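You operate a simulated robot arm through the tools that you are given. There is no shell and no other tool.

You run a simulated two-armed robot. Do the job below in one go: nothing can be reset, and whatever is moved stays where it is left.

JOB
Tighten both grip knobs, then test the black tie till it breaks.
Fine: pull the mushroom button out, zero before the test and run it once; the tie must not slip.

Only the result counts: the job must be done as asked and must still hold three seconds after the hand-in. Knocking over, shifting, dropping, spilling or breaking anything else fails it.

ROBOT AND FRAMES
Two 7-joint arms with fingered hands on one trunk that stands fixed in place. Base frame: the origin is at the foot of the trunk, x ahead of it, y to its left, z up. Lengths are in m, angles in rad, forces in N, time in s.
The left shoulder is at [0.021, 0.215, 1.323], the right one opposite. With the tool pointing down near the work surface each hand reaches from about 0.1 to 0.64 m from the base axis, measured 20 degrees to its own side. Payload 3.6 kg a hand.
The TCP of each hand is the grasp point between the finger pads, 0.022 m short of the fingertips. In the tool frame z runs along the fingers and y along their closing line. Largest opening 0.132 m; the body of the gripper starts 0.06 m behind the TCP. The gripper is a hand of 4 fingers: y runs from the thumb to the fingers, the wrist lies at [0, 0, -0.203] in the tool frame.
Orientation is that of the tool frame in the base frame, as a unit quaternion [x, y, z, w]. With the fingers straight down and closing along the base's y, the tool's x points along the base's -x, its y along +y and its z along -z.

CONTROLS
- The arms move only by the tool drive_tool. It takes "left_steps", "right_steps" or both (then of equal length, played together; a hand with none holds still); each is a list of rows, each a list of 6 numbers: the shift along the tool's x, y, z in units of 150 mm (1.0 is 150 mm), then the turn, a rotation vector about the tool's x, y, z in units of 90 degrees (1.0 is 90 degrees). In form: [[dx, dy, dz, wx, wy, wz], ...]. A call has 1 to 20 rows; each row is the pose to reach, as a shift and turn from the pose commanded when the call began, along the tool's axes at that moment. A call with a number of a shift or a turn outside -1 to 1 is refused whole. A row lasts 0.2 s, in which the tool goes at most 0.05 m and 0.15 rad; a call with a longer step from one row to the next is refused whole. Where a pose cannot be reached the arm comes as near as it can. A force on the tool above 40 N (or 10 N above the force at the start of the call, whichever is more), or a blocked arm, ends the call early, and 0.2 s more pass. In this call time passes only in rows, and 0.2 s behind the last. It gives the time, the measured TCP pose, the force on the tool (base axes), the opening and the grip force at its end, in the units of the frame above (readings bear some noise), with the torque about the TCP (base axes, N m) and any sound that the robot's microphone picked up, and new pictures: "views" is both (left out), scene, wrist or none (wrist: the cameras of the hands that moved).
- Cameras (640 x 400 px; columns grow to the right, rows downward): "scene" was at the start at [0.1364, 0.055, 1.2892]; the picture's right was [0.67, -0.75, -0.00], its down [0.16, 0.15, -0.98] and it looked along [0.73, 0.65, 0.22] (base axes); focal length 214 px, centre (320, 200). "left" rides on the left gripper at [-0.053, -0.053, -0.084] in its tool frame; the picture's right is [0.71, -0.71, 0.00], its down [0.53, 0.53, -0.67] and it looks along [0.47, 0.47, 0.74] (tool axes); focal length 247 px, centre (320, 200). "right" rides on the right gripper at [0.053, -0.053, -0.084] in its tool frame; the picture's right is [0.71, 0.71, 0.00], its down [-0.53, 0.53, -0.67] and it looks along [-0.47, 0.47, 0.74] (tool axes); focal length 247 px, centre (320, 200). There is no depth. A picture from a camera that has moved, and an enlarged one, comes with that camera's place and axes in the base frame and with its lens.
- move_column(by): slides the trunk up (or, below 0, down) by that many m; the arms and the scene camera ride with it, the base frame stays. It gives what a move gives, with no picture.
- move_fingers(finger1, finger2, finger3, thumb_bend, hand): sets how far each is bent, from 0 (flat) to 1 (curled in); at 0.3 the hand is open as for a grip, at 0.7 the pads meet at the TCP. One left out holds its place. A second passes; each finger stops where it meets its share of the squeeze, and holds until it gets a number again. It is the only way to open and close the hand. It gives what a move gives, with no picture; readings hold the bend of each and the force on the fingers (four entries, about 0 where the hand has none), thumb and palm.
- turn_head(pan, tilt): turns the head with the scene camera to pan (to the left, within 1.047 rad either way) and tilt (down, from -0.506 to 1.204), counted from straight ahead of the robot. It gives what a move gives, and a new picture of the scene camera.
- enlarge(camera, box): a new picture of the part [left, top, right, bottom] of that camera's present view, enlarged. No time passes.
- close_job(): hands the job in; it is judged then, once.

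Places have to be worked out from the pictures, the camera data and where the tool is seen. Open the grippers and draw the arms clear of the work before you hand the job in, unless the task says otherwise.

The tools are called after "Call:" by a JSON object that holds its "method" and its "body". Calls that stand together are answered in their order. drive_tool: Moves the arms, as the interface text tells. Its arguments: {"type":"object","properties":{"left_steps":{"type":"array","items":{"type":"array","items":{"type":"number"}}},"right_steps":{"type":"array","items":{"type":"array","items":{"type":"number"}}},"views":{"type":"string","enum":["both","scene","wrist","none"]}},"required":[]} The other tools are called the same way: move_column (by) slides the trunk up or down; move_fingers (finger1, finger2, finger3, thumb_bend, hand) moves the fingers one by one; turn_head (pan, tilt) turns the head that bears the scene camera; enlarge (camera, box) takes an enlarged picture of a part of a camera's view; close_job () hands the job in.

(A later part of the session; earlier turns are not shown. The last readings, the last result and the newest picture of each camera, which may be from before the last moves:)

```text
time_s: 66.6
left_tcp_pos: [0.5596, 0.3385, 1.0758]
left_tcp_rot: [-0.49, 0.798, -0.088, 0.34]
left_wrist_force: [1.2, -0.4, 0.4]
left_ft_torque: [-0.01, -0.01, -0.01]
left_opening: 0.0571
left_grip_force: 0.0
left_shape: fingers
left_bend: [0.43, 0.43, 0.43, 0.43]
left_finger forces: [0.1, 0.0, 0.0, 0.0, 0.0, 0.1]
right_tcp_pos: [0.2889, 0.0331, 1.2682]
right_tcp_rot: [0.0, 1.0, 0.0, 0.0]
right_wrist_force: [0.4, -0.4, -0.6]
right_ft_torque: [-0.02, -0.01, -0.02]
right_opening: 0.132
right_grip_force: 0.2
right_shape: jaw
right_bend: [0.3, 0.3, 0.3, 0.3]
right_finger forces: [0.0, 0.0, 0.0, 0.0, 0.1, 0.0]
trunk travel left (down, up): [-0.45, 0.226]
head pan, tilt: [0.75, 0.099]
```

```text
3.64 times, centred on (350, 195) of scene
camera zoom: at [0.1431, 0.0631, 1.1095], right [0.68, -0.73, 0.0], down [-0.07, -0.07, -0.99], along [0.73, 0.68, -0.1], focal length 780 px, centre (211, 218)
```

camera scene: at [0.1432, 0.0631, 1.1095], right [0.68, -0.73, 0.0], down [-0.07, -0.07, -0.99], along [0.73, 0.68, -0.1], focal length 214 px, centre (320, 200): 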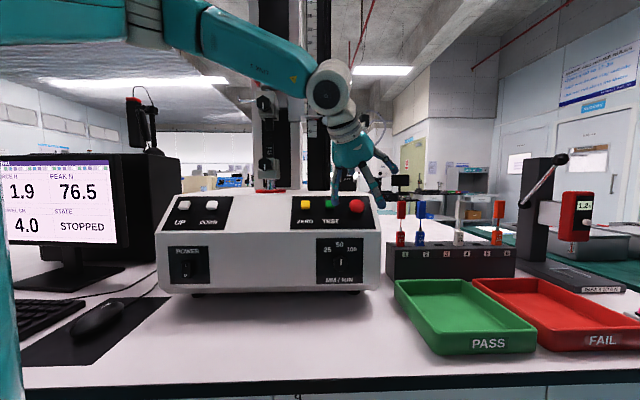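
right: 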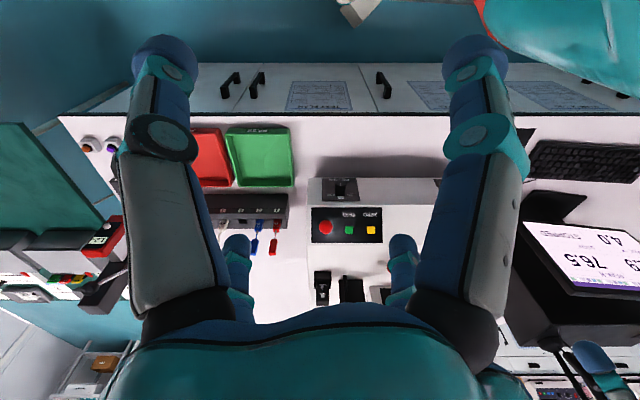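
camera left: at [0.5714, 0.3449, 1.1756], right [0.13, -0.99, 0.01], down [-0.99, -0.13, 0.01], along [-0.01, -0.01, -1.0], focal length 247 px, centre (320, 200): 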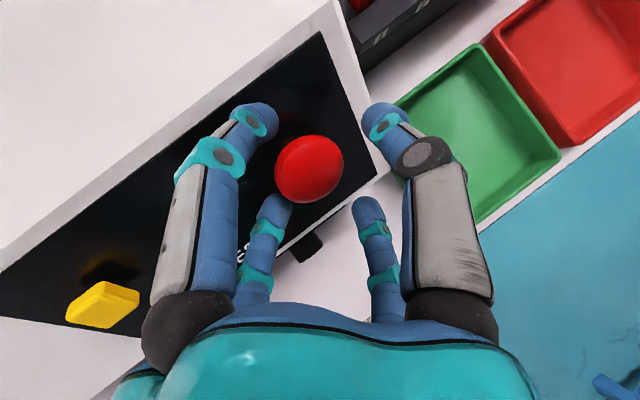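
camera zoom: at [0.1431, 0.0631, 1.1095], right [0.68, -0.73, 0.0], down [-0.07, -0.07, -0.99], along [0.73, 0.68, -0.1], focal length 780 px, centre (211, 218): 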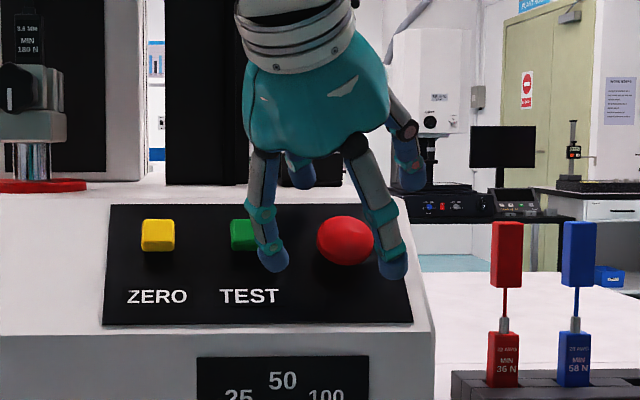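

Tilt to the button axis is now ~19°. The cap is nearly centred; I descend 27 mm along the panel normal with the digits a bit wider.

Call:
{"method": "drive_tool", "body": {"left_steps": [[-0.007, 0.009, 0.06, 0, 0, 0], [-0.014, 0.018, 0.12, 0, 0, 0], [-0.02, 0.027, 0.17, 0, 0, 0]], "views": "wrist"}}

Call:
{"method": "enlarge", "body": {"camera": "left", "box": [200, 80, 440, 260]}}

Call:
{"method": "enlarge", "body": {"camera": "scene", "box": [290, 140, 410, 250]}}

```text
time_s: 67.4
left_tcp_pos: [0.5632, 0.351, 1.0637]
left_tcp_rot: [-0.489, 0.798, -0.089, 0.341]
left_wrist_force: [-9.3, -8.7, 9.6]
left_ft_torque: [-0.03, 0.63, 0.54]
left_opening: 0.0571
left_grip_force: 8.0
left_shape: fingers
left_bend: [0.43, 0.43, 0.43, 0.43]
left_finger forces: [0.0, 16.2, 0.0, 0.0, 0.0, 0.0]
left hand out of reach, approached as far as the arm can: row 1, 2, 3
right_tcp_pos: [0.2856, 0.0307, 1.2685]
right_tcp_rot: [-0.001, 1.0, 0.001, 0.001]
right_wrist_force: [-0.1, 0.0, 0.3]
right_ft_torque: [-0.03, -0.01, 0.02]
right_opening: 0.1319
right_grip_force: 0.1
right_shape: jaw
right_bend: [0.3, 0.3, 0.3, 0.3]
right_finger forces: [0.1, 0.1, 0.1, 0.1, 0.0, 0.1]
trunk travel left (down, up): [-0.45, 0.226]
head pan, tilt: [0.75, 0.099]
camera left: at [0.5636, 0.3533, 1.1773], right [0.3, -0.95, 0.01], down [-0.95, -0.3, 0.01], along [-0.01, -0.02, -1.0], focal length 247 px, centre (320, 200)
```

left: 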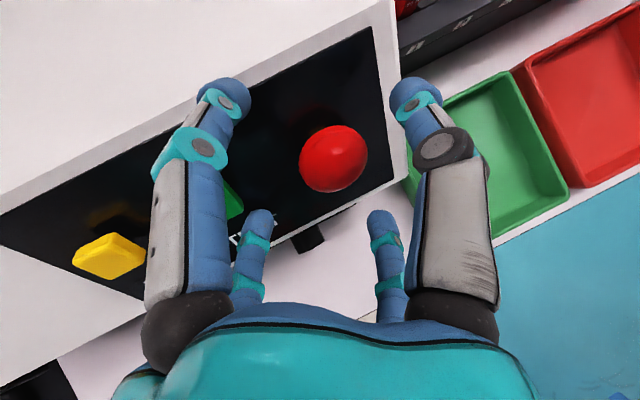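

```text
2.22 times, centred on (320, 170) of left
camera zoom: at [0.5636, 0.3533, 1.1773], right [0.3, -0.95, 0.01], down [-0.95, -0.3, 0.01], along [-0.01, -0.02, -1.0], focal length 549 px, centre (320, 267)
```

zoom: 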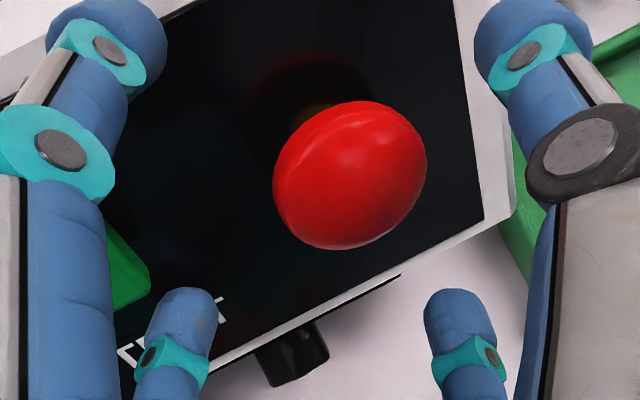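

```text
3.64 times, centred on (350, 195) of scene
camera zoom: at [0.141, 0.0616, 1.11], right [0.68, -0.73, 0.0], down [-0.07, -0.07, -1.0], along [0.73, 0.68, -0.1], focal length 780 px, centre (211, 218)
```

zoom: 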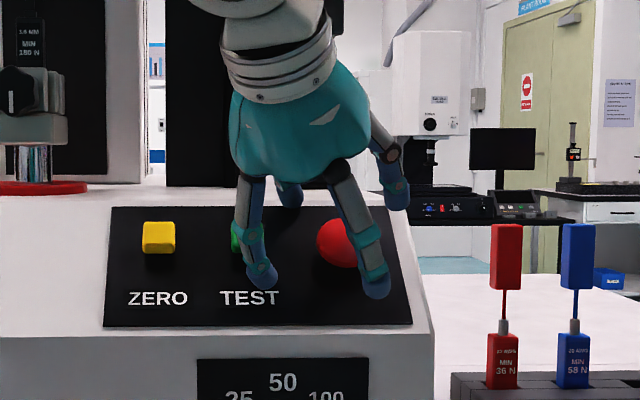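

The +y digit's tip touched the panel (tips reach further when open than I assumed), and the arm drifted left at its limit. I back off upward; then I'll lower the trunk a little so the arm works in a freer posture.

Call:
{"method": "drive_tool", "body": {"left_steps": [[0.02, -0.024, -0.1, 0, 0, 0], [0.042, -0.048, -0.189, 0, 0, 0], [0, -0.12, -0.28, 0.005, 0.005, 0.008], [-0.05, -0.2, -0.37, 0.01, 0.01, 0.016], [-0.1, -0.28, -0.46, 0.015, 0.016, 0.025], [-0.155, -0.355, -0.542, 0.015, 0.016, 0.025]], "views": "none"}}

Call:
{"method": "move_column", "body": {"by": -0.075}}

Call:
{"method": "move_fingers", "body": {"hand": "left", "finger1": 0.52, "finger2": 0.52, "finger3": 0.52, "thumb_bend": 0.52}}

Call:
{"method": "drive_tool", "body": {"left_steps": [[0, 0, 0.005, 0, 0, 0]], "views": "both"}}

```text
time_s: 68.8
left_tcp_pos: [0.5575, 0.3314, 1.1581]
left_tcp_rot: [-0.469, 0.811, -0.096, 0.337]
left_wrist_force: [0.3, -0.2, 0.3]
left_ft_torque: [0.0, 0.02, 0.02]
left_opening: 0.0573
left_grip_force: 0.1
left_shape: fingers
left_bend: [0.43, 0.43, 0.43, 0.43]
left_finger forces: [0.0, 0.0, 0.0, 0.0, 0.0, 0.0]
right_tcp_pos: [0.2883, 0.0329, 1.2679]
right_tcp_rot: [-0.001, 1.0, 0.0, 0.0]
right_wrist_force: [-0.6, 0.2, 0.1]
right_ft_torque: [0.01, 0.05, 0.0]
right_opening: 0.1319
right_grip_force: 0.2
right_shape: jaw
right_bend: [0.3, 0.3, 0.3, 0.3]
right_finger forces: [0.0, 0.0, 0.0, 0.0, 0.0, 0.1]
trunk travel left (down, up): [-0.45, 0.226]
head pan, tilt: [0.75, 0.099]
```

```text
time_s: 69.9
left_tcp_pos: [0.5565, 0.3312, 1.0835]
left_tcp_rot: [-0.469, 0.811, -0.097, 0.338]
left_wrist_force: [0.4, 0.9, 0.5]
left_ft_torque: [0.0, 0.02, 0.01]
left_opening: 0.0569
left_grip_force: 0.0
left_shape: fingers
left_bend: [0.43, 0.43, 0.43, 0.43]
left_finger forces: [0.1, 0.0, 0.1, 0.0, 0.0, 0.0]
right_tcp_pos: [0.2874, 0.0322, 1.1937]
right_tcp_rot: [0.0, 1.0, 0.0, 0.0]
right_wrist_force: [-0.7, 0.3, -0.7]
right_ft_torque: [0.02, -0.02, 0.01]
right_opening: 0.132
right_grip_force: 0.1
right_shape: jaw
right_bend: [0.3, 0.3, 0.3, 0.3]
right_finger forces: [0.0, 0.0, 0.0, 0.1, 0.0, 0.1]
trunk travel left (down, up): [-0.375, 0.301]
head pan, tilt: [0.75, 0.099]
```

```text
time_s: 70.9
left_tcp_pos: [0.5573, 0.3299, 1.0824]
left_tcp_rot: [-0.469, 0.811, -0.096, 0.336]
left_wrist_force: [0.2, -0.4, -0.5]
left_ft_torque: [0.0, 0.0, 0.0]
left_opening: 0.0364
left_grip_force: 0.0
left_shape: fingers
left_bend: [0.52, 0.52, 0.52, 0.52]
left_finger forces: [0.0, 0.0, 0.0, 0.0, 0.0, 0.0]
right_tcp_pos: [0.2879, 0.0324, 1.1929]
right_tcp_rot: [0.001, 1.0, 0.0, -0.002]
right_wrist_force: [0.3, -0.2, -0.1]
right_ft_torque: [-0.01, 0.01, -0.01]
right_opening: 0.1319
right_grip_force: 0.0
right_shape: jaw
right_bend: [0.3, 0.3, 0.3, 0.3]
right_finger forces: [0.1, 0.1, 0.0, 0.0, 0.0, 0.0]
trunk travel left (down, up): [-0.375, 0.301]
head pan, tilt: [0.75, 0.099]
```

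```text
time_s: 71.3
left_tcp_pos: [0.5585, 0.3317, 1.0819]
left_tcp_rot: [-0.468, 0.811, -0.096, 0.338]
left_wrist_force: [0.1, 0.0, -0.5]
left_ft_torque: [0.0, 0.01, 0.01]
left_opening: 0.0365
left_grip_force: 0.1
left_shape: fingers
left_bend: [0.52, 0.52, 0.52, 0.52]
left_finger forces: [0.1, 0.0, 0.1, 0.0, 0.0, 0.0]
right_tcp_pos: [0.2887, 0.0331, 1.1925]
right_tcp_rot: [0.0, 1.0, 0.0, -0.001]
right_wrist_force: [-0.6, -0.8, 0.2]
right_ft_torque: [0.02, 0.0, 0.01]
right_opening: 0.1317
right_grip_force: 0.1
right_shape: jaw
right_bend: [0.3, 0.3, 0.3, 0.3]
right_finger forces: [0.0, 0.1, 0.0, 0.0, 0.1, 0.1]
trunk travel left (down, up): [-0.375, 0.301]
head pan, tilt: [0.75, 0.099]
camera scene: at [0.144, 0.0631, 1.0325], right [0.68, -0.73, 0.0], down [-0.07, -0.07, -0.99], along [0.73, 0.68, -0.1], focal length 214 px, centre (320, 200)
camera left: at [0.5602, 0.3331, 1.1955], right [0.26, -0.97, 0.01], down [-0.97, -0.26, 0.02], along [-0.01, -0.01, -1.0], focal length 247 px, centre (320, 200)
```

scene: 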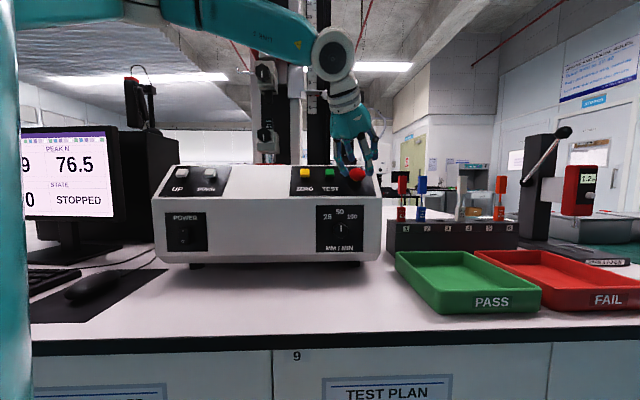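
left: 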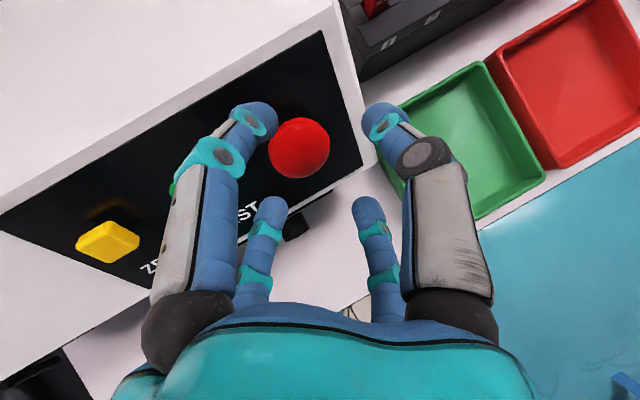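

No reach limit now (yaw 14°). I descend 30 mm along the panel normal with the digits at 0.52, centred on the cap.

Call:
{"method": "drive_tool", "body": {"left_steps": [[-0.016, 0.024, 0.062, 0, 0, 0], [-0.031, 0.048, 0.125, 0, 0, 0], [-0.047, 0.072, 0.187, 0, 0, 0]], "views": "wrist"}}

Call:
{"method": "enlarge", "body": {"camera": "left", "box": [200, 80, 440, 260]}}

Call:
{"method": "enlarge", "body": {"camera": "scene", "box": [290, 110, 410, 220]}}

```text
time_s: 72.1
left_tcp_pos: [0.5682, 0.3471, 1.0634]
left_tcp_rot: [-0.468, 0.81, -0.097, 0.34]
left_wrist_force: [-10.6, -6.5, 10.5]
left_ft_torque: [0.22, 0.19, 0.32]
left_opening: 0.0358
left_grip_force: 7.4
left_shape: fingers
left_bend: [0.52, 0.52, 0.52, 0.52]
left_finger forces: [6.0, 9.8, 0.1, 0.0, 0.0, 0.0]
right_tcp_pos: [0.2854, 0.0313, 1.193]
right_tcp_rot: [0.0, 1.0, 0.0, 0.001]
right_wrist_force: [0.9, 1.3, -0.5]
right_ft_torque: [0.0, -0.02, -0.01]
right_opening: 0.1319
right_grip_force: 0.1
right_shape: jaw
right_bend: [0.3, 0.3, 0.3, 0.3]
right_finger forces: [0.1, 0.0, 0.0, 0.0, 0.0, 0.0]
trunk travel left (down, up): [-0.375, 0.301]
head pan, tilt: [0.75, 0.099]
camera left: at [0.5706, 0.3474, 1.1758], right [0.25, -0.97, 0.01], down [-0.97, -0.25, 0.01], along [-0.01, -0.01, -1.0], focal length 247 px, centre (320, 200)
```

left: 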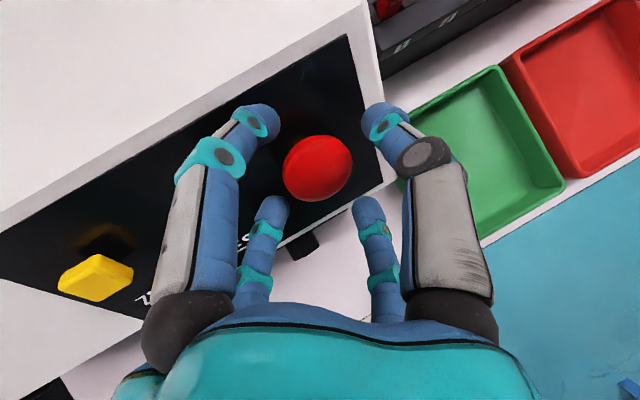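

```text
2.22 times, centred on (320, 170) of left
camera zoom: at [0.5706, 0.3474, 1.1758], right [0.25, -0.97, 0.01], down [-0.97, -0.25, 0.01], along [-0.01, -0.01, -1.0], focal length 549 px, centre (320, 267)
```

zoom: 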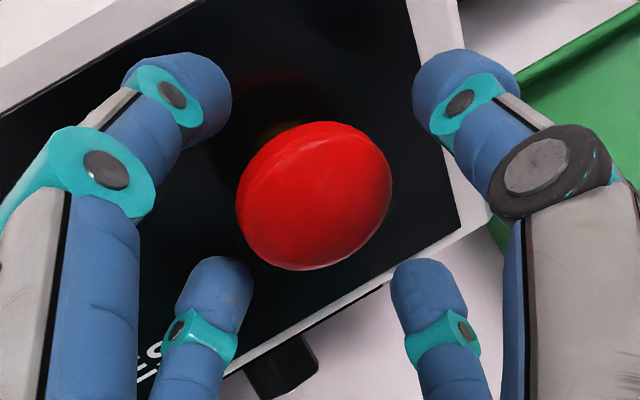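

```text
3.64 times, centred on (350, 165) of scene
camera zoom: at [0.1418, 0.062, 1.0331], right [0.68, -0.73, 0.0], down [-0.07, -0.07, -1.0], along [0.73, 0.68, -0.1], focal length 780 px, centre (211, 327)
```

zoom: 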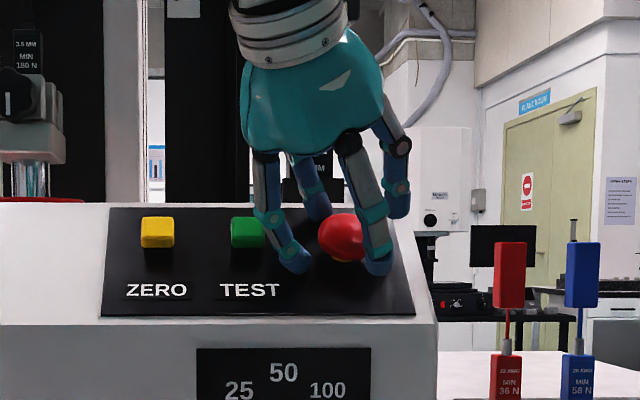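

Both low-side digits touch the panel (16 N total) with the cap centred between all four; that is the depth I want. I back off ~6 mm along the normal and close on the cap.

Call:
{"method": "drive_tool", "body": {"left_steps": [[0.009, -0.011, -0.037, 0, 0, 0]], "views": "none"}}

Call:
{"method": "move_fingers", "body": {"hand": "left", "finger1": 0.58, "finger2": 0.58, "finger3": 0.58, "thumb_bend": 0.58}}

Call:
{"method": "enlarge", "body": {"camera": "left", "box": [200, 80, 440, 260]}}

Call:
{"method": "enlarge", "body": {"camera": "scene", "box": [290, 110, 410, 220]}}

```text
time_s: 72.5
left_tcp_pos: [0.5685, 0.3468, 1.0631]
left_tcp_rot: [-0.469, 0.811, -0.094, 0.337]
left_wrist_force: [0.1, -0.3, 0.0]
left_ft_torque: [-0.02, -0.01, 0.03]
left_opening: 0.0355
left_grip_force: 0.3
left_shape: fingers
left_bend: [0.52, 0.52, 0.52, 0.52]
left_finger forces: [0.1, 0.0, 0.1, 0.1, 0.1, 0.1]
right_tcp_pos: [0.2885, 0.0318, 1.192]
right_tcp_rot: [0.001, 1.0, 0.0, -0.001]
right_wrist_force: [0.1, -0.8, -0.3]
right_ft_torque: [0.02, -0.01, -0.02]
right_opening: 0.1317
right_grip_force: 0.2
right_shape: jaw
right_bend: [0.3, 0.3, 0.3, 0.3]
right_finger forces: [0.1, 0.0, 0.1, 0.0, 0.0, 0.0]
trunk travel left (down, up): [-0.375, 0.301]
head pan, tilt: [0.75, 0.099]
```

```text
time_s: 73.5
left_tcp_pos: [0.5672, 0.3449, 1.0636]
left_tcp_rot: [-0.469, 0.811, -0.096, 0.337]
left_wrist_force: [-0.5, 0.8, 0.3]
left_ft_torque: [0.01, -0.01, 0.01]
left_opening: 0.0245
left_grip_force: 0.1
left_shape: fingers
left_bend: [0.57, 0.57, 0.57, 0.57]
left_finger forces: [0.0, 0.0, 0.0, 0.1, 0.0, 0.0]
right_tcp_pos: [0.2887, 0.033, 1.1935]
right_tcp_rot: [0.0, 1.0, 0.0, 0.0]
right_wrist_force: [0.6, -0.2, 1.0]
right_ft_torque: [-0.01, 0.04, 0.02]
right_opening: 0.1319
right_grip_force: 0.1
right_shape: jaw
right_bend: [0.3, 0.3, 0.3, 0.3]
right_finger forces: [0.0, 0.0, 0.0, 0.0, 0.1, 0.1]
trunk travel left (down, up): [-0.375, 0.301]
head pan, tilt: [0.75, 0.099]
```

```text
2.22 times, centred on (320, 170) of left
camera zoom: at [0.5705, 0.3467, 1.177], right [0.26, -0.97, 0.01], down [-0.97, -0.26, 0.02], along [-0.01, -0.01, -1.0], focal length 549 px, centre (320, 267)
```

zoom: 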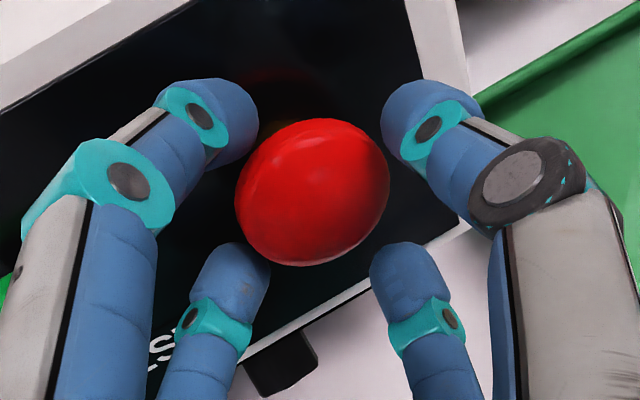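

```text
3.64 times, centred on (350, 165) of scene
camera zoom: at [0.144, 0.063, 1.0325], right [0.68, -0.73, 0.0], down [-0.07, -0.07, -0.99], along [0.73, 0.68, -0.1], focal length 780 px, centre (211, 327)
```

zoom: 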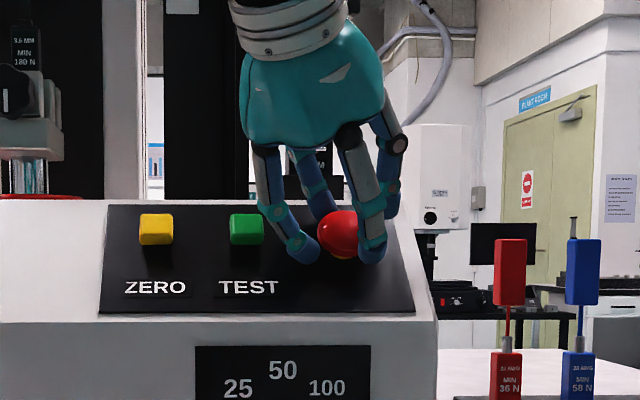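

The digits surround the cap closely. I close them firmly on it.

Call:
{"method": "move_fingers", "body": {"hand": "left", "finger1": 0.8, "finger2": 0.8, "finger3": 0.8, "thumb_bend": 0.8}}

Call:
{"method": "enlarge", "body": {"camera": "left", "box": [200, 80, 440, 260]}}

Call:
{"method": "enlarge", "body": {"camera": "scene", "box": [290, 110, 410, 220]}}

```text
time_s: 74.5
left_tcp_pos: [0.5679, 0.3418, 1.0662]
left_tcp_rot: [-0.468, 0.81, -0.097, 0.34]
left_wrist_force: [4.6, -6.7, 15.2]
left_ft_torque: [-0.16, -0.39, -0.15]
left_opening: 0.0106
left_grip_force: 19.3
left_shape: fingers
left_bend: [0.6, 0.58, 0.64, 0.72]
left_finger forces: [5.1, 5.7, 8.7, 0.0, 18.6, 0.0]
right_tcp_pos: [0.2887, 0.0314, 1.1926]
right_tcp_rot: [-0.001, 1.0, 0.001, 0.0]
right_wrist_force: [-0.6, 0.4, -0.3]
right_ft_torque: [0.01, -0.01, -0.01]
right_opening: 0.1318
right_grip_force: 0.0
right_shape: jaw
right_bend: [0.3, 0.3, 0.3, 0.3]
right_finger forces: [0.1, 0.0, 0.0, 0.1, 0.1, 0.0]
trunk travel left (down, up): [-0.375, 0.301]
head pan, tilt: [0.75, 0.099]
```

```text
2.22 times, centred on (320, 170) of left
camera zoom: at [0.57, 0.3441, 1.1801], right [0.25, -0.97, 0.01], down [-0.97, -0.25, 0.01], along [-0.01, -0.01, -1.0], focal length 549 px, centre (320, 267)
```

zoom: 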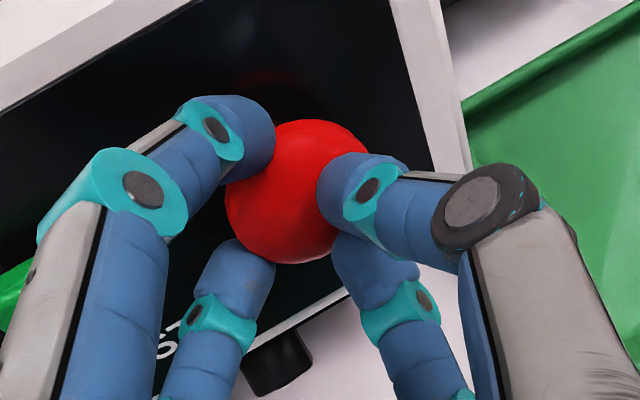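

```text
3.64 times, centred on (350, 165) of scene
camera zoom: at [0.1433, 0.0617, 1.0329], right [0.68, -0.73, 0.0], down [-0.07, -0.07, -1.0], along [0.73, 0.68, -0.1], focal length 780 px, centre (211, 327)
```

zoom: 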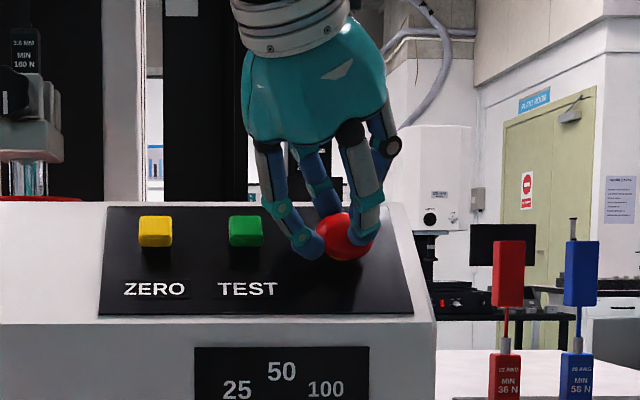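

The thumb rode up onto the dome because its side sits high. I open back to 0.57, go ~6 mm deeper, and close again.

Call:
{"method": "move_fingers", "body": {"hand": "left", "finger1": 0.57, "finger2": 0.57, "finger3": 0.55, "thumb_bend": 0.53}}

Call:
{"method": "drive_tool", "body": {"left_steps": [[-0.005, 0.006, 0.02, 0, 0, 0], [-0.01, 0.012, 0.042, 0, 0, 0]], "views": "wrist"}}

Call:
{"method": "enlarge", "body": {"camera": "left", "box": [200, 80, 440, 260]}}

Call:
{"method": "enlarge", "body": {"camera": "scene", "box": [290, 110, 410, 220]}}

```text
time_s: 75.5
left_tcp_pos: [0.568, 0.3447, 1.0632]
left_tcp_rot: [-0.47, 0.81, -0.095, 0.336]
left_wrist_force: [-0.6, -0.3, -0.8]
left_ft_torque: [-0.02, -0.01, 0.01]
left_opening: 0.0297
left_grip_force: 0.1
left_shape: fingers
left_bend: [0.56, 0.56, 0.55, 0.53]
left_finger forces: [0.0, 0.0, 0.0, 0.0, 0.0, 0.0]
right_tcp_pos: [0.2893, 0.0322, 1.193]
right_tcp_rot: [0.0, 1.0, 0.0, -0.001]
right_wrist_force: [0.3, -0.7, 0.0]
right_ft_torque: [-0.02, -0.02, -0.01]
right_opening: 0.132
right_grip_force: 0.0
right_shape: jaw
right_bend: [0.3, 0.3, 0.3, 0.3]
right_finger forces: [0.1, 0.0, 0.0, 0.1, 0.0, 0.1]
trunk travel left (down, up): [-0.375, 0.301]
head pan, tilt: [0.75, 0.099]
```

```text
time_s: 76.1
left_tcp_pos: [0.5708, 0.346, 1.0601]
left_tcp_rot: [-0.469, 0.81, -0.097, 0.338]
left_wrist_force: [-6.1, -2.7, 7.8]
left_ft_torque: [0.14, 0.07, 0.15]
left_opening: 0.0295
left_grip_force: 4.9
left_shape: fingers
left_bend: [0.56, 0.56, 0.55, 0.53]
left_finger forces: [4.2, 5.7, 0.0, 0.0, 0.0, 0.0]
right_tcp_pos: [0.2865, 0.0323, 1.1936]
right_tcp_rot: [0.001, 1.0, 0.0, -0.001]
right_wrist_force: [0.0, 0.2, 0.8]
right_ft_torque: [0.0, -0.01, 0.01]
right_opening: 0.1319
right_grip_force: 0.0
right_shape: jaw
right_bend: [0.3, 0.3, 0.3, 0.3]
right_finger forces: [0.1, 0.1, 0.0, 0.0, 0.0, 0.0]
trunk travel left (down, up): [-0.375, 0.301]
head pan, tilt: [0.75, 0.099]
camera left: at [0.5719, 0.3481, 1.174], right [0.26, -0.97, 0.01], down [-0.97, -0.26, 0.01], along [-0.01, -0.01, -1.0], focal length 247 px, centre (320, 200)
```

left: 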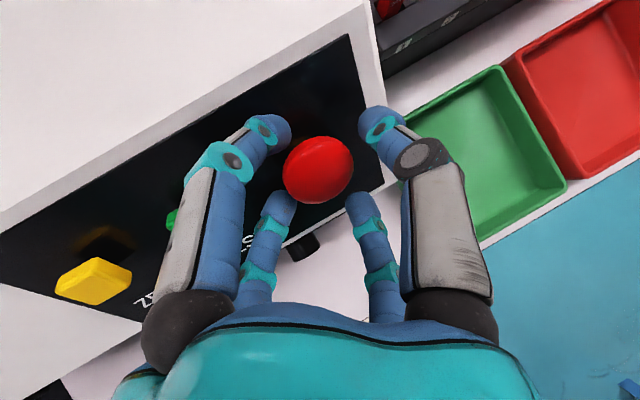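

```text
2.22 times, centred on (320, 170) of left
camera zoom: at [0.5719, 0.3481, 1.174], right [0.26, -0.97, 0.01], down [-0.97, -0.26, 0.01], along [-0.01, -0.01, -1.0], focal length 549 px, centre (320, 267)
```

zoom: 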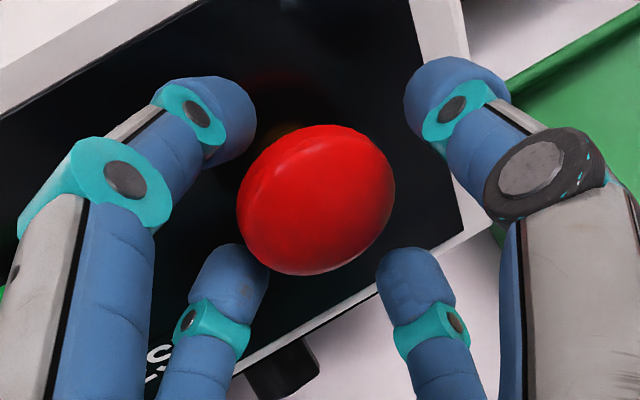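

```text
3.64 times, centred on (350, 165) of scene
camera zoom: at [0.1426, 0.0624, 1.0329], right [0.68, -0.73, 0.0], down [-0.07, -0.07, -1.0], along [0.73, 0.68, -0.1], focal length 780 px, centre (211, 327)
```

zoom: 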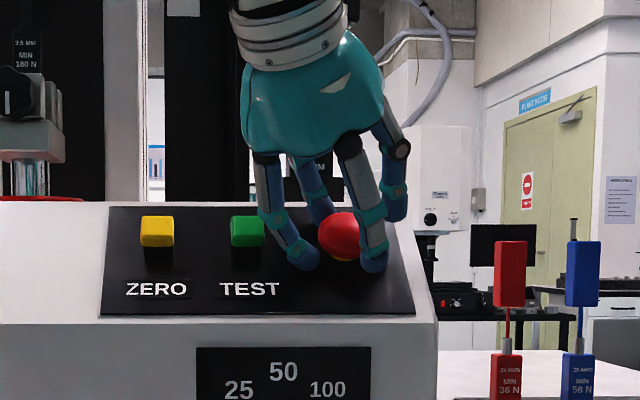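

Centred, with the low digits just touching the panel. I close fingers 1 and 2 onto the cap's low side first, go 5 mm deeper, then close the thumb and finger 3.

Call:
{"method": "move_fingers", "body": {"hand": "left", "finger1": 0.61, "finger2": 0.61}}

Call:
{"method": "drive_tool", "body": {"left_steps": [[-0.004, 0.005, 0.016, 0, 0, 0], [-0.008, 0.009, 0.031, 0, 0, 0]], "views": "none"}}

Call:
{"method": "move_fingers", "body": {"hand": "left", "finger1": 0.8, "finger2": 0.8, "finger3": 0.8, "thumb_bend": 0.7}}

Call:
{"method": "enlarge", "body": {"camera": "left", "box": [200, 80, 440, 260]}}

Call:
{"method": "enlarge", "body": {"camera": "scene", "box": [290, 110, 410, 220]}}

```text
time_s: 77.1
left_tcp_pos: [0.5703, 0.3485, 1.0583]
left_tcp_rot: [-0.47, 0.81, -0.095, 0.337]
left_wrist_force: [-2.1, 1.0, 2.7]
left_ft_torque: [0.04, 0.0, 0.04]
left_opening: 0.0257
left_grip_force: 3.0
left_shape: fingers
left_bend: [0.6, 0.61, 0.55, 0.53]
left_finger forces: [4.2, 1.4, 0.1, 0.1, 0.0, 0.0]
right_tcp_pos: [0.2882, 0.0332, 1.1936]
right_tcp_rot: [0.001, 1.0, 0.0, 0.0]
right_wrist_force: [-0.4, 0.3, 0.1]
right_ft_torque: [0.01, 0.0, 0.03]
right_opening: 0.1317
right_grip_force: 0.0
right_shape: jaw
right_bend: [0.3, 0.3, 0.3, 0.3]
right_finger forces: [0.1, 0.0, 0.1, 0.0, 0.0, 0.0]
trunk travel left (down, up): [-0.375, 0.301]
head pan, tilt: [0.75, 0.099]
```

```text
time_s: 77.7
left_tcp_pos: [0.5712, 0.3489, 1.0587]
left_tcp_rot: [-0.468, 0.81, -0.097, 0.339]
left_wrist_force: [-11.4, -4.1, 13.4]
left_ft_torque: [0.19, 0.01, 0.18]
left_opening: 0.0253
left_grip_force: 10.4
left_shape: fingers
left_bend: [0.6, 0.61, 0.55, 0.53]
left_finger forces: [11.5, 9.3, 0.0, 0.0, 0.1, 0.1]
right_tcp_pos: [0.2845, 0.0314, 1.1935]
right_tcp_rot: [0.0, 1.0, 0.0, 0.001]
right_wrist_force: [0.1, 0.3, 0.2]
right_ft_torque: [0.01, 0.01, 0.0]
right_opening: 0.1319
right_grip_force: 0.0
right_shape: jaw
right_bend: [0.3, 0.3, 0.3, 0.3]
right_finger forces: [0.0, 0.0, 0.0, 0.0, 0.0, 0.0]
trunk travel left (down, up): [-0.375, 0.301]
head pan, tilt: [0.75, 0.099]
```

```text
time_s: 78.7
left_tcp_pos: [0.5714, 0.3512, 1.0563]
left_tcp_rot: [-0.468, 0.81, -0.096, 0.339]
left_wrist_force: [-0.6, -2.3, 9.8]
left_ft_torque: [-0.11, -0.16, -0.12]
left_opening: 0.015
left_grip_force: 22.2
left_shape: fingers
left_bend: [0.6, 0.61, 0.6, 0.61]
left_finger forces: [12.7, 11.4, 7.5, 0.1, 12.3, 0.1]
right_tcp_pos: [0.2878, 0.0326, 1.1924]
right_tcp_rot: [0.0, 1.0, 0.0, 0.0]
right_wrist_force: [0.5, -0.5, -0.1]
right_ft_torque: [0.01, -0.02, -0.02]
right_opening: 0.1317
right_grip_force: 0.0
right_shape: jaw
right_bend: [0.3, 0.3, 0.3, 0.3]
right_finger forces: [0.0, 0.0, 0.1, 0.0, 0.0, 0.1]
trunk travel left (down, up): [-0.375, 0.301]
head pan, tilt: [0.75, 0.099]
```

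```text
2.22 times, centred on (320, 170) of left
camera zoom: at [0.5751, 0.3516, 1.1692], right [0.26, -0.97, 0.01], down [-0.97, -0.26, 0.01], along [-0.01, -0.01, -1.0], focal length 549 px, centre (320, 267)
```

zoom: 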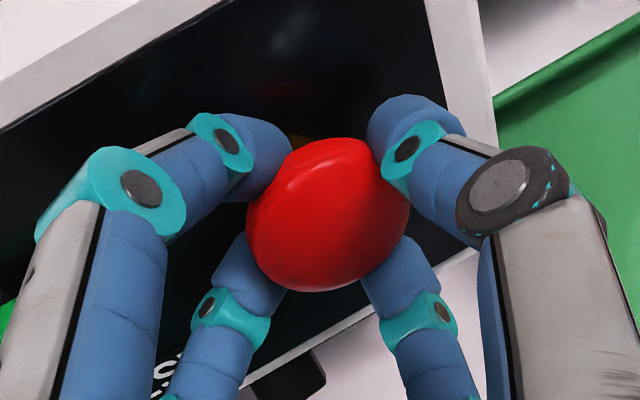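

```text
3.64 times, centred on (350, 165) of scene
camera zoom: at [0.1431, 0.0624, 1.0327], right [0.68, -0.73, 0.0], down [-0.07, -0.07, -1.0], along [0.73, 0.68, -0.1], focal length 780 px, centre (211, 327)
```

zoom: 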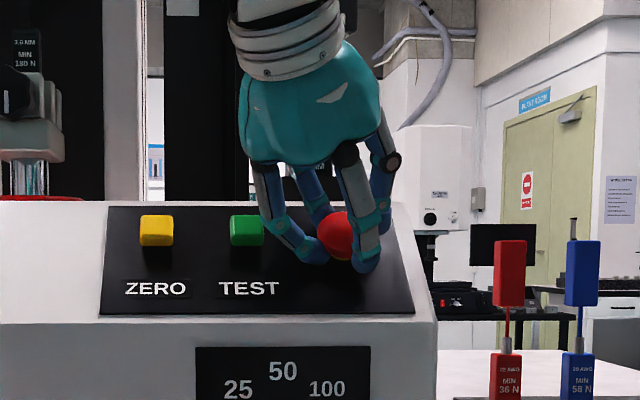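

All four digits now grip the cap at its rim (7–13 N each). I pull straight out along the panel normal.

Call:
{"method": "drive_tool", "body": {"left_steps": [[0.008, -0.009, -0.031, 0, 0, 0], [0.015, -0.018, -0.062, 0, 0, 0], [0.022, -0.027, -0.094, 0, 0, 0], [0.03, -0.036, -0.125, 0, 0, 0]], "views": "both"}}

Call:
{"method": "enlarge", "body": {"camera": "left", "box": [200, 80, 440, 260]}}

Call:
{"method": "enlarge", "body": {"camera": "scene", "box": [290, 110, 410, 220]}}

Call:
{"method": "enlarge", "body": {"camera": "scene", "box": [10, 110, 140, 240]}}

```text
time_s: 79.7
left_tcp_pos: [0.5666, 0.345, 1.0634]
left_tcp_rot: [-0.471, 0.811, -0.094, 0.334]
left_wrist_force: [20.8, 8.8, -15.6]
left_ft_torque: [-0.07, -0.15, -0.01]
left_opening: 0.0162
left_grip_force: 19.5
left_shape: fingers
left_bend: [0.6, 0.61, 0.6, 0.6]
left_finger forces: [11.0, 11.1, 6.1, 0.0, 11.8, 0.0]
right_tcp_pos: [0.2924, 0.0356, 1.1909]
right_tcp_rot: [0.0, 1.0, -0.001, -0.003]
right_wrist_force: [-0.4, 0.8, -0.2]
right_ft_torque: [0.01, 0.01, -0.01]
right_opening: 0.1319
right_grip_force: 0.1
right_shape: jaw
right_bend: [0.3, 0.3, 0.3, 0.3]
right_finger forces: [0.0, 0.0, 0.1, 0.0, 0.1, 0.0]
trunk travel left (down, up): [-0.375, 0.301]
head pan, tilt: [0.75, 0.099]
camera scene: at [0.1484, 0.0648, 1.0315], right [0.68, -0.73, 0.0], down [-0.08, -0.07, -0.99], along [0.73, 0.68, -0.1], focal length 214 px, centre (320, 200)
camera left: at [0.5704, 0.3461, 1.177], right [0.26, -0.97, 0.01], down [-0.97, -0.26, 0.02], along [-0.02, -0.01, -1.0], focal length 247 px, centre (320, 200)
```

scene: 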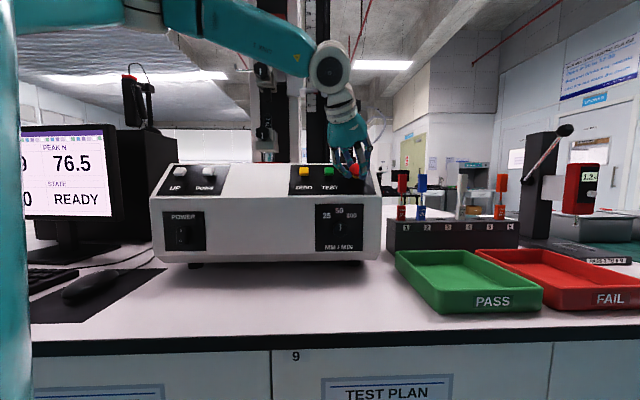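
left: 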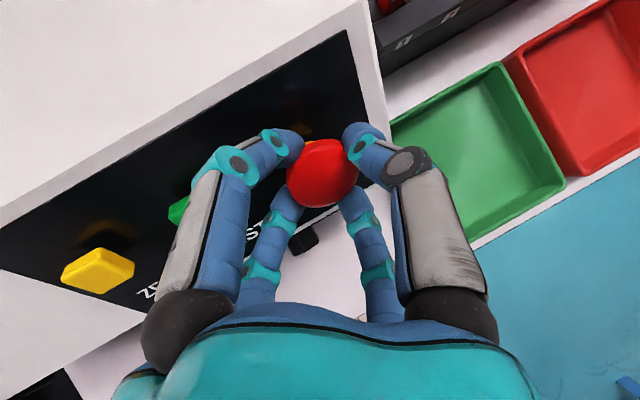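

```text
2.22 times, centred on (320, 170) of left
camera zoom: at [0.5704, 0.3461, 1.177], right [0.26, -0.97, 0.01], down [-0.97, -0.26, 0.02], along [-0.02, -0.01, -1.0], focal length 549 px, centre (320, 267)
```

zoom: 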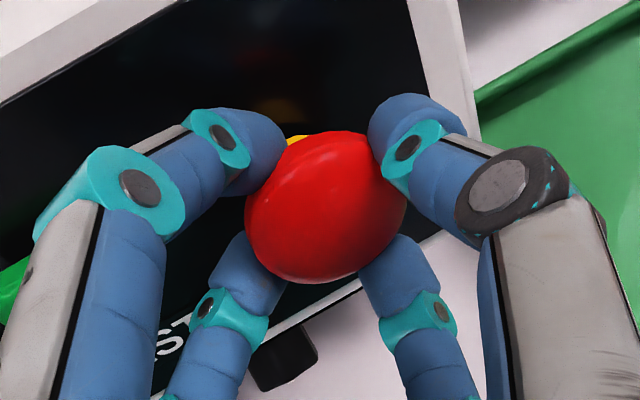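

```text
3.64 times, centred on (350, 165) of scene
camera zoom: at [0.1484, 0.0648, 1.0315], right [0.68, -0.73, 0.0], down [-0.08, -0.07, -0.99], along [0.73, 0.68, -0.1], focal length 780 px, centre (211, 327)
```

zoom: 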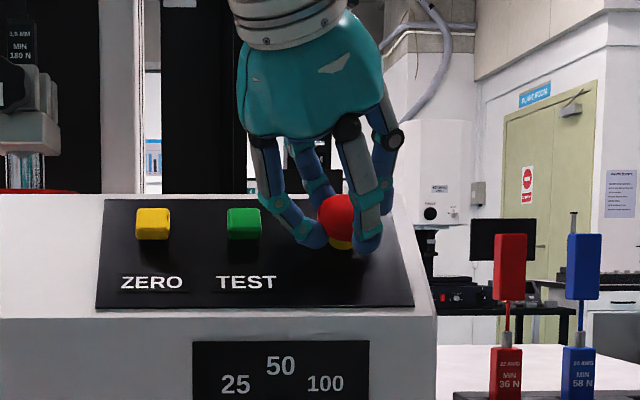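

```text
3.08 times, centred on (75, 175) of scene
camera zoom: at [0.1484, 0.0648, 1.0315], right [0.68, -0.73, 0.0], down [-0.08, -0.07, -0.99], along [0.73, 0.68, -0.1], focal length 660 px, centre (1074, 277)
```

zoom: 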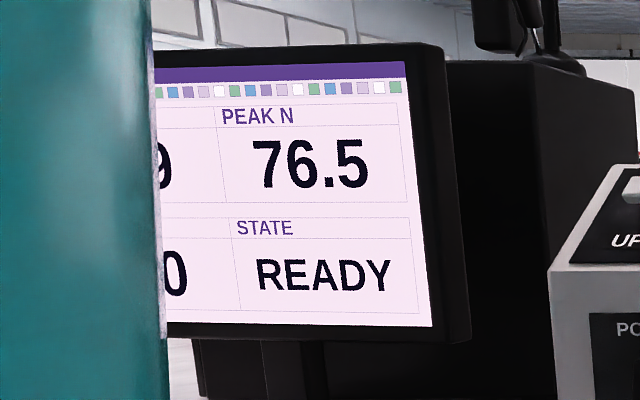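

The state now reads READY: the mushroom is out. I open the digits just enough and withdraw straight out along the normal.

Call:
{"method": "move_fingers", "body": {"hand": "left", "finger1": 0.5, "finger2": 0.5, "finger3": 0.5, "thumb_bend": 0.5}}

Call:
{"method": "drive_tool", "body": {"left_steps": [[0.015, -0.018, -0.062, 0, 0, 0], [0.037, -0.045, -0.156, 0, 0, 0], [0.06, -0.073, -0.25, 0, 0, 0], [0.09, -0.11, -0.375, 0, 0, 0]], "views": "both"}}

Call:
{"method": "enlarge", "body": {"camera": "scene", "box": [290, 110, 410, 220]}}

```text
time_s: 80.7
left_tcp_pos: [0.5635, 0.3406, 1.0688]
left_tcp_rot: [-0.469, 0.811, -0.096, 0.337]
left_wrist_force: [-0.2, 0.3, 0.6]
left_ft_torque: [0.0, -0.01, 0.0]
left_opening: 0.0403
left_grip_force: 0.0
left_shape: fingers
left_bend: [0.5, 0.5, 0.5, 0.5]
left_finger forces: [0.0, 0.1, 0.0, 0.0, 0.0, 0.0]
right_tcp_pos: [0.2891, 0.0329, 1.1923]
right_tcp_rot: [0.0, 1.0, 0.0, 0.0]
right_wrist_force: [0.5, -1.6, -0.1]
right_ft_torque: [-0.03, 0.01, 0.01]
right_opening: 0.1316
right_grip_force: 0.1
right_shape: jaw
right_bend: [0.3, 0.3, 0.3, 0.3]
right_finger forces: [0.0, 0.1, 0.0, 0.1, 0.0, 0.0]
trunk travel left (down, up): [-0.375, 0.301]
head pan, tilt: [0.75, 0.099]
```

```text
time_s: 81.7
left_tcp_pos: [0.5351, 0.3118, 1.1148]
left_tcp_rot: [-0.469, 0.81, -0.096, 0.338]
left_wrist_force: [-0.7, -0.9, 0.7]
left_ft_torque: [-0.01, 0.01, 0.02]
left_opening: 0.0402
left_grip_force: 0.0
left_shape: fingers
left_bend: [0.5, 0.5, 0.5, 0.5]
left_finger forces: [0.0, 0.0, 0.0, 0.0, 0.1, 0.0]
right_tcp_pos: [0.2874, 0.0316, 1.1938]
right_tcp_rot: [0.001, 1.0, 0.0, -0.001]
right_wrist_force: [0.1, -0.1, 0.0]
right_ft_torque: [0.01, 0.02, 0.02]
right_opening: 0.1318
right_grip_force: 0.1
right_shape: jaw
right_bend: [0.3, 0.3, 0.3, 0.3]
right_finger forces: [0.0, 0.1, 0.0, 0.0, 0.1, 0.0]
trunk travel left (down, up): [-0.375, 0.301]
head pan, tilt: [0.75, 0.099]
camera scene: at [0.1437, 0.0629, 1.0326], right [0.68, -0.73, 0.0], down [-0.07, -0.07, -0.99], along [0.73, 0.68, -0.1], focal length 214 px, centre (320, 200)
camera left: at [0.5369, 0.3136, 1.2274], right [0.26, -0.97, 0.01], down [-0.97, -0.26, 0.02], along [-0.01, -0.01, -1.0], focal length 247 px, centre (320, 200)
```

scene: 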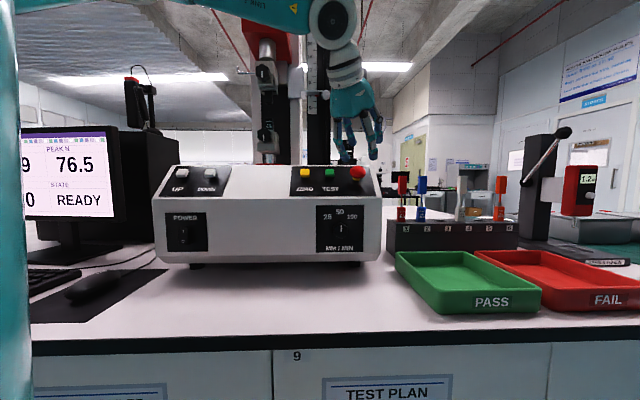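
left: 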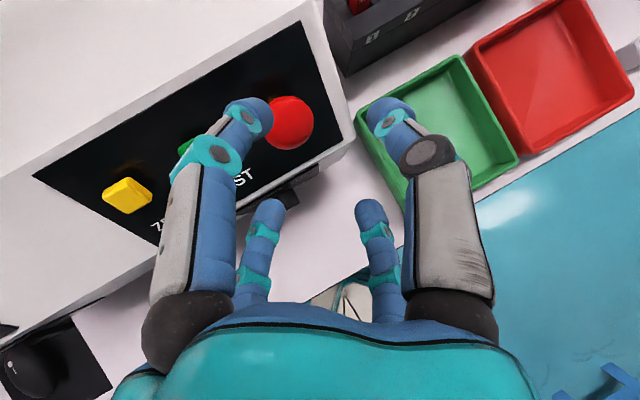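

```text
3.64 times, centred on (350, 165) of scene
camera zoom: at [0.1437, 0.0629, 1.0326], right [0.68, -0.73, 0.0], down [-0.07, -0.07, -0.99], along [0.73, 0.68, -0.1], focal length 780 px, centre (211, 327)
```

zoom: 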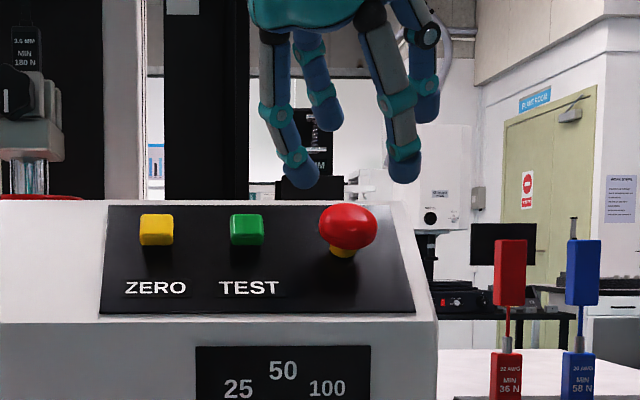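

The mushroom stands out with its yellow collar showing. Now I close the hand to a point and move over the ZERO button, turning back toward the machine axis.

Call:
{"method": "move_fingers", "body": {"hand": "left", "finger1": 0.7, "finger2": 0.7, "finger3": 0.7, "thumb_bend": 0.7}}

Call:
{"method": "drive_tool", "body": {"left_steps": [[-0.03, 0.07, -0.1, 0, 0, 0], [-0.09, 0.2, -0.15, -0.026, -0.027, -0.043], [-0.15, 0.33, -0.18, -0.058, -0.06, -0.095], [-0.21, 0.46, -0.18, -0.09, -0.093, -0.148], [-0.27, 0.58, -0.18, -0.122, -0.126, -0.2], [-0.331, 0.711, -0.18, -0.158, -0.163, -0.26]], "views": "both"}}

```text
time_s: 82.7
left_tcp_pos: [0.536, 0.3122, 1.1132]
left_tcp_rot: [-0.468, 0.811, -0.095, 0.338]
left_wrist_force: [-0.4, -0.2, -0.9]
left_ft_torque: [-0.02, 0.04, 0.0]
left_opening: 0.0001
left_grip_force: 0.1
left_shape: fingers
left_bend: [0.69, 0.69, 0.69, 0.69]
left_finger forces: [0.0, 0.0, 0.1, 0.0, 0.1, 0.0]
right_tcp_pos: [0.2885, 0.0326, 1.1936]
right_tcp_rot: [-0.001, 1.0, 0.0, 0.0]
right_wrist_force: [-0.7, -0.1, 0.4]
right_ft_torque: [-0.01, 0.0, 0.0]
right_opening: 0.132
right_grip_force: 0.0
right_shape: jaw
right_bend: [0.3, 0.3, 0.3, 0.3]
right_finger forces: [0.0, 0.0, 0.0, 0.1, 0.0, 0.0]
trunk travel left (down, up): [-0.375, 0.301]
head pan, tilt: [0.75, 0.099]
```

```text
time_s: 84.1
left_tcp_pos: [0.4604, 0.4071, 1.1079]
left_tcp_rot: [0.669, -0.655, 0.002, -0.35]
left_wrist_force: [-0.1, -0.5, 0.0]
left_ft_torque: [0.01, 0.02, -0.02]
left_opening: 0.0001
left_grip_force: 0.1
left_shape: fingers
left_bend: [0.69, 0.69, 0.69, 0.69]
left_finger forces: [0.0, 0.0, 0.0, 0.0, 0.0, 0.0]
right_tcp_pos: [0.2885, 0.0323, 1.1915]
right_tcp_rot: [0.0, 1.0, 0.0, 0.0]
right_wrist_force: [-1.0, 0.4, -0.3]
right_ft_torque: [-0.02, 0.0, 0.01]
right_opening: 0.132
right_grip_force: 0.1
right_shape: jaw
right_bend: [0.3, 0.3, 0.3, 0.3]
right_finger forces: [0.1, 0.1, 0.1, 0.0, 0.0, 0.1]
trunk travel left (down, up): [-0.375, 0.301]
head pan, tilt: [0.75, 0.099]
camera scene: at [0.144, 0.0631, 1.0325], right [0.68, -0.73, 0.0], down [-0.07, -0.07, -0.99], along [0.73, 0.68, -0.1], focal length 214 px, centre (320, 200)
camera left: at [0.4614, 0.4084, 1.2213], right [0.72, -0.69, 0.01], down [-0.69, -0.72, 0.01], along [0.0, -0.02, -1.0], focal length 247 px, centre (320, 200)
```

scene: 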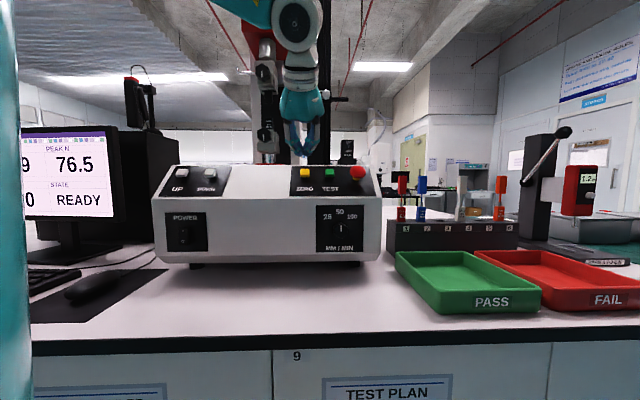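
left: 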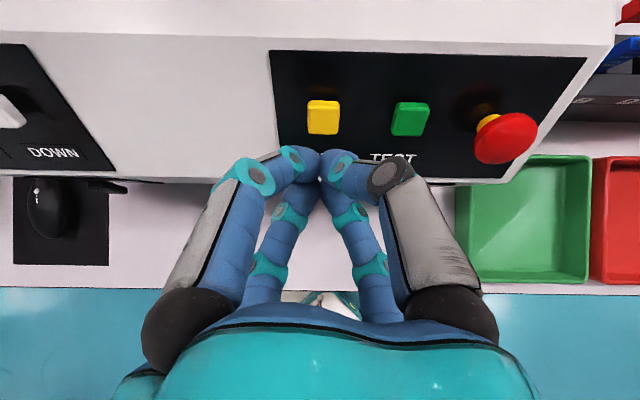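

The pointed hand is over ZERO with the tool nearly normal to the panel; remaining distance ~85 mm to the button top. I advance 54 mm.

Call:
{"method": "drive_tool", "body": {"left_steps": [[0.003, -0.012, 0.12, 0, 0, 0], [0.005, -0.025, 0.24, 0, 0, 0], [0.005, -0.025, 0.36, 0, 0, 0]], "views": "wrist"}}

Call:
{"method": "enlarge", "body": {"camera": "left", "box": [220, 80, 440, 240]}}

Call:
{"method": "enlarge", "body": {"camera": "scene", "box": [270, 110, 390, 220]}}

```text
time_s: 84.9
left_tcp_pos: [0.49, 0.4305, 1.0666]
left_tcp_rot: [0.669, -0.655, 0.001, -0.35]
left_wrist_force: [-0.5, -0.3, 0.6]
left_ft_torque: [-0.05, 0.04, -0.02]
left_opening: 0.0003
left_grip_force: 1.3
left_shape: fingers
left_bend: [0.69, 0.69, 0.69, 0.69]
left_finger forces: [2.6, 0.0, 0.0, 0.0, 0.0, 0.0]
right_tcp_pos: [0.2887, 0.0328, 1.1926]
right_tcp_rot: [0.0, 1.0, 0.0, -0.001]
right_wrist_force: [0.1, -0.8, -0.4]
right_ft_torque: [0.01, 0.0, 0.0]
right_opening: 0.1317
right_grip_force: 0.0
right_shape: jaw
right_bend: [0.3, 0.3, 0.3, 0.3]
right_finger forces: [0.1, 0.0, 0.0, 0.0, 0.0, 0.0]
trunk travel left (down, up): [-0.375, 0.301]
head pan, tilt: [0.75, 0.099]
camera left: at [0.4905, 0.4327, 1.1808], right [0.72, -0.7, 0.01], down [-0.7, -0.72, 0.02], along [0.0, -0.02, -1.0], focal length 247 px, centre (320, 200)
```

left: 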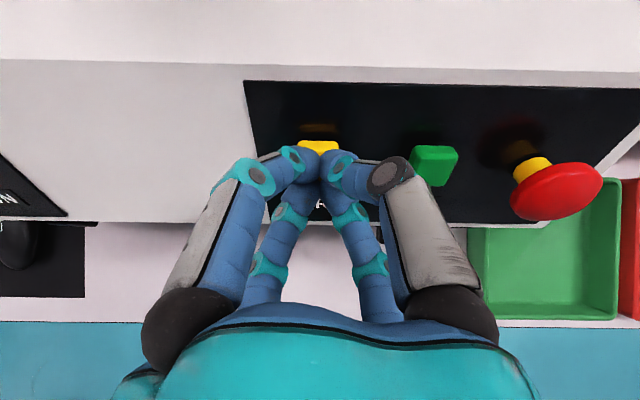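

```text
2.50 times, centred on (330, 160) of left
camera zoom: at [0.4905, 0.4327, 1.1808], right [0.72, -0.7, 0.01], down [-0.7, -0.72, 0.02], along [0.0, -0.02, -1.0], focal length 617 px, centre (295, 300)
```

zoom: 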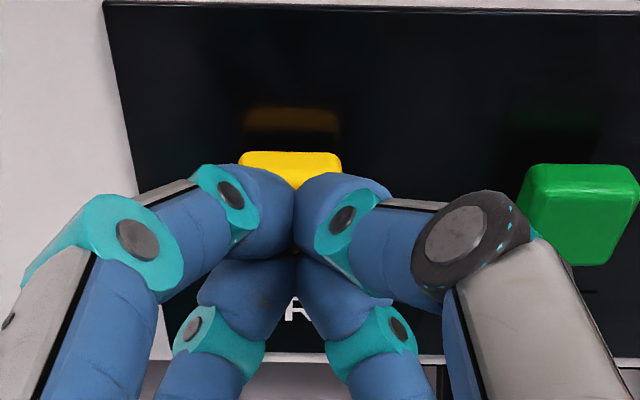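

```text
3.64 times, centred on (330, 165) of scene
camera zoom: at [0.144, 0.063, 1.0325], right [0.68, -0.73, 0.0], down [-0.07, -0.07, -0.99], along [0.73, 0.68, -0.1], focal length 780 px, centre (284, 327)
```

zoom: 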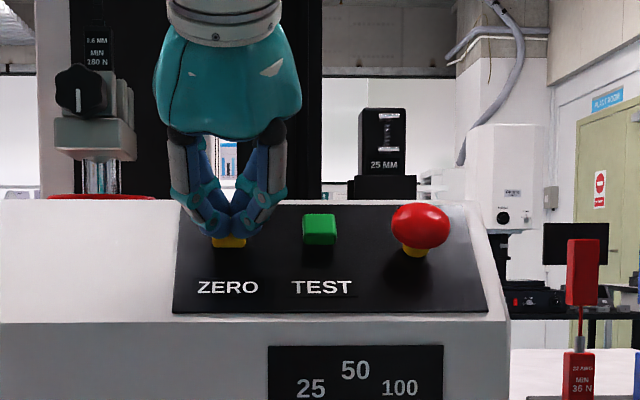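

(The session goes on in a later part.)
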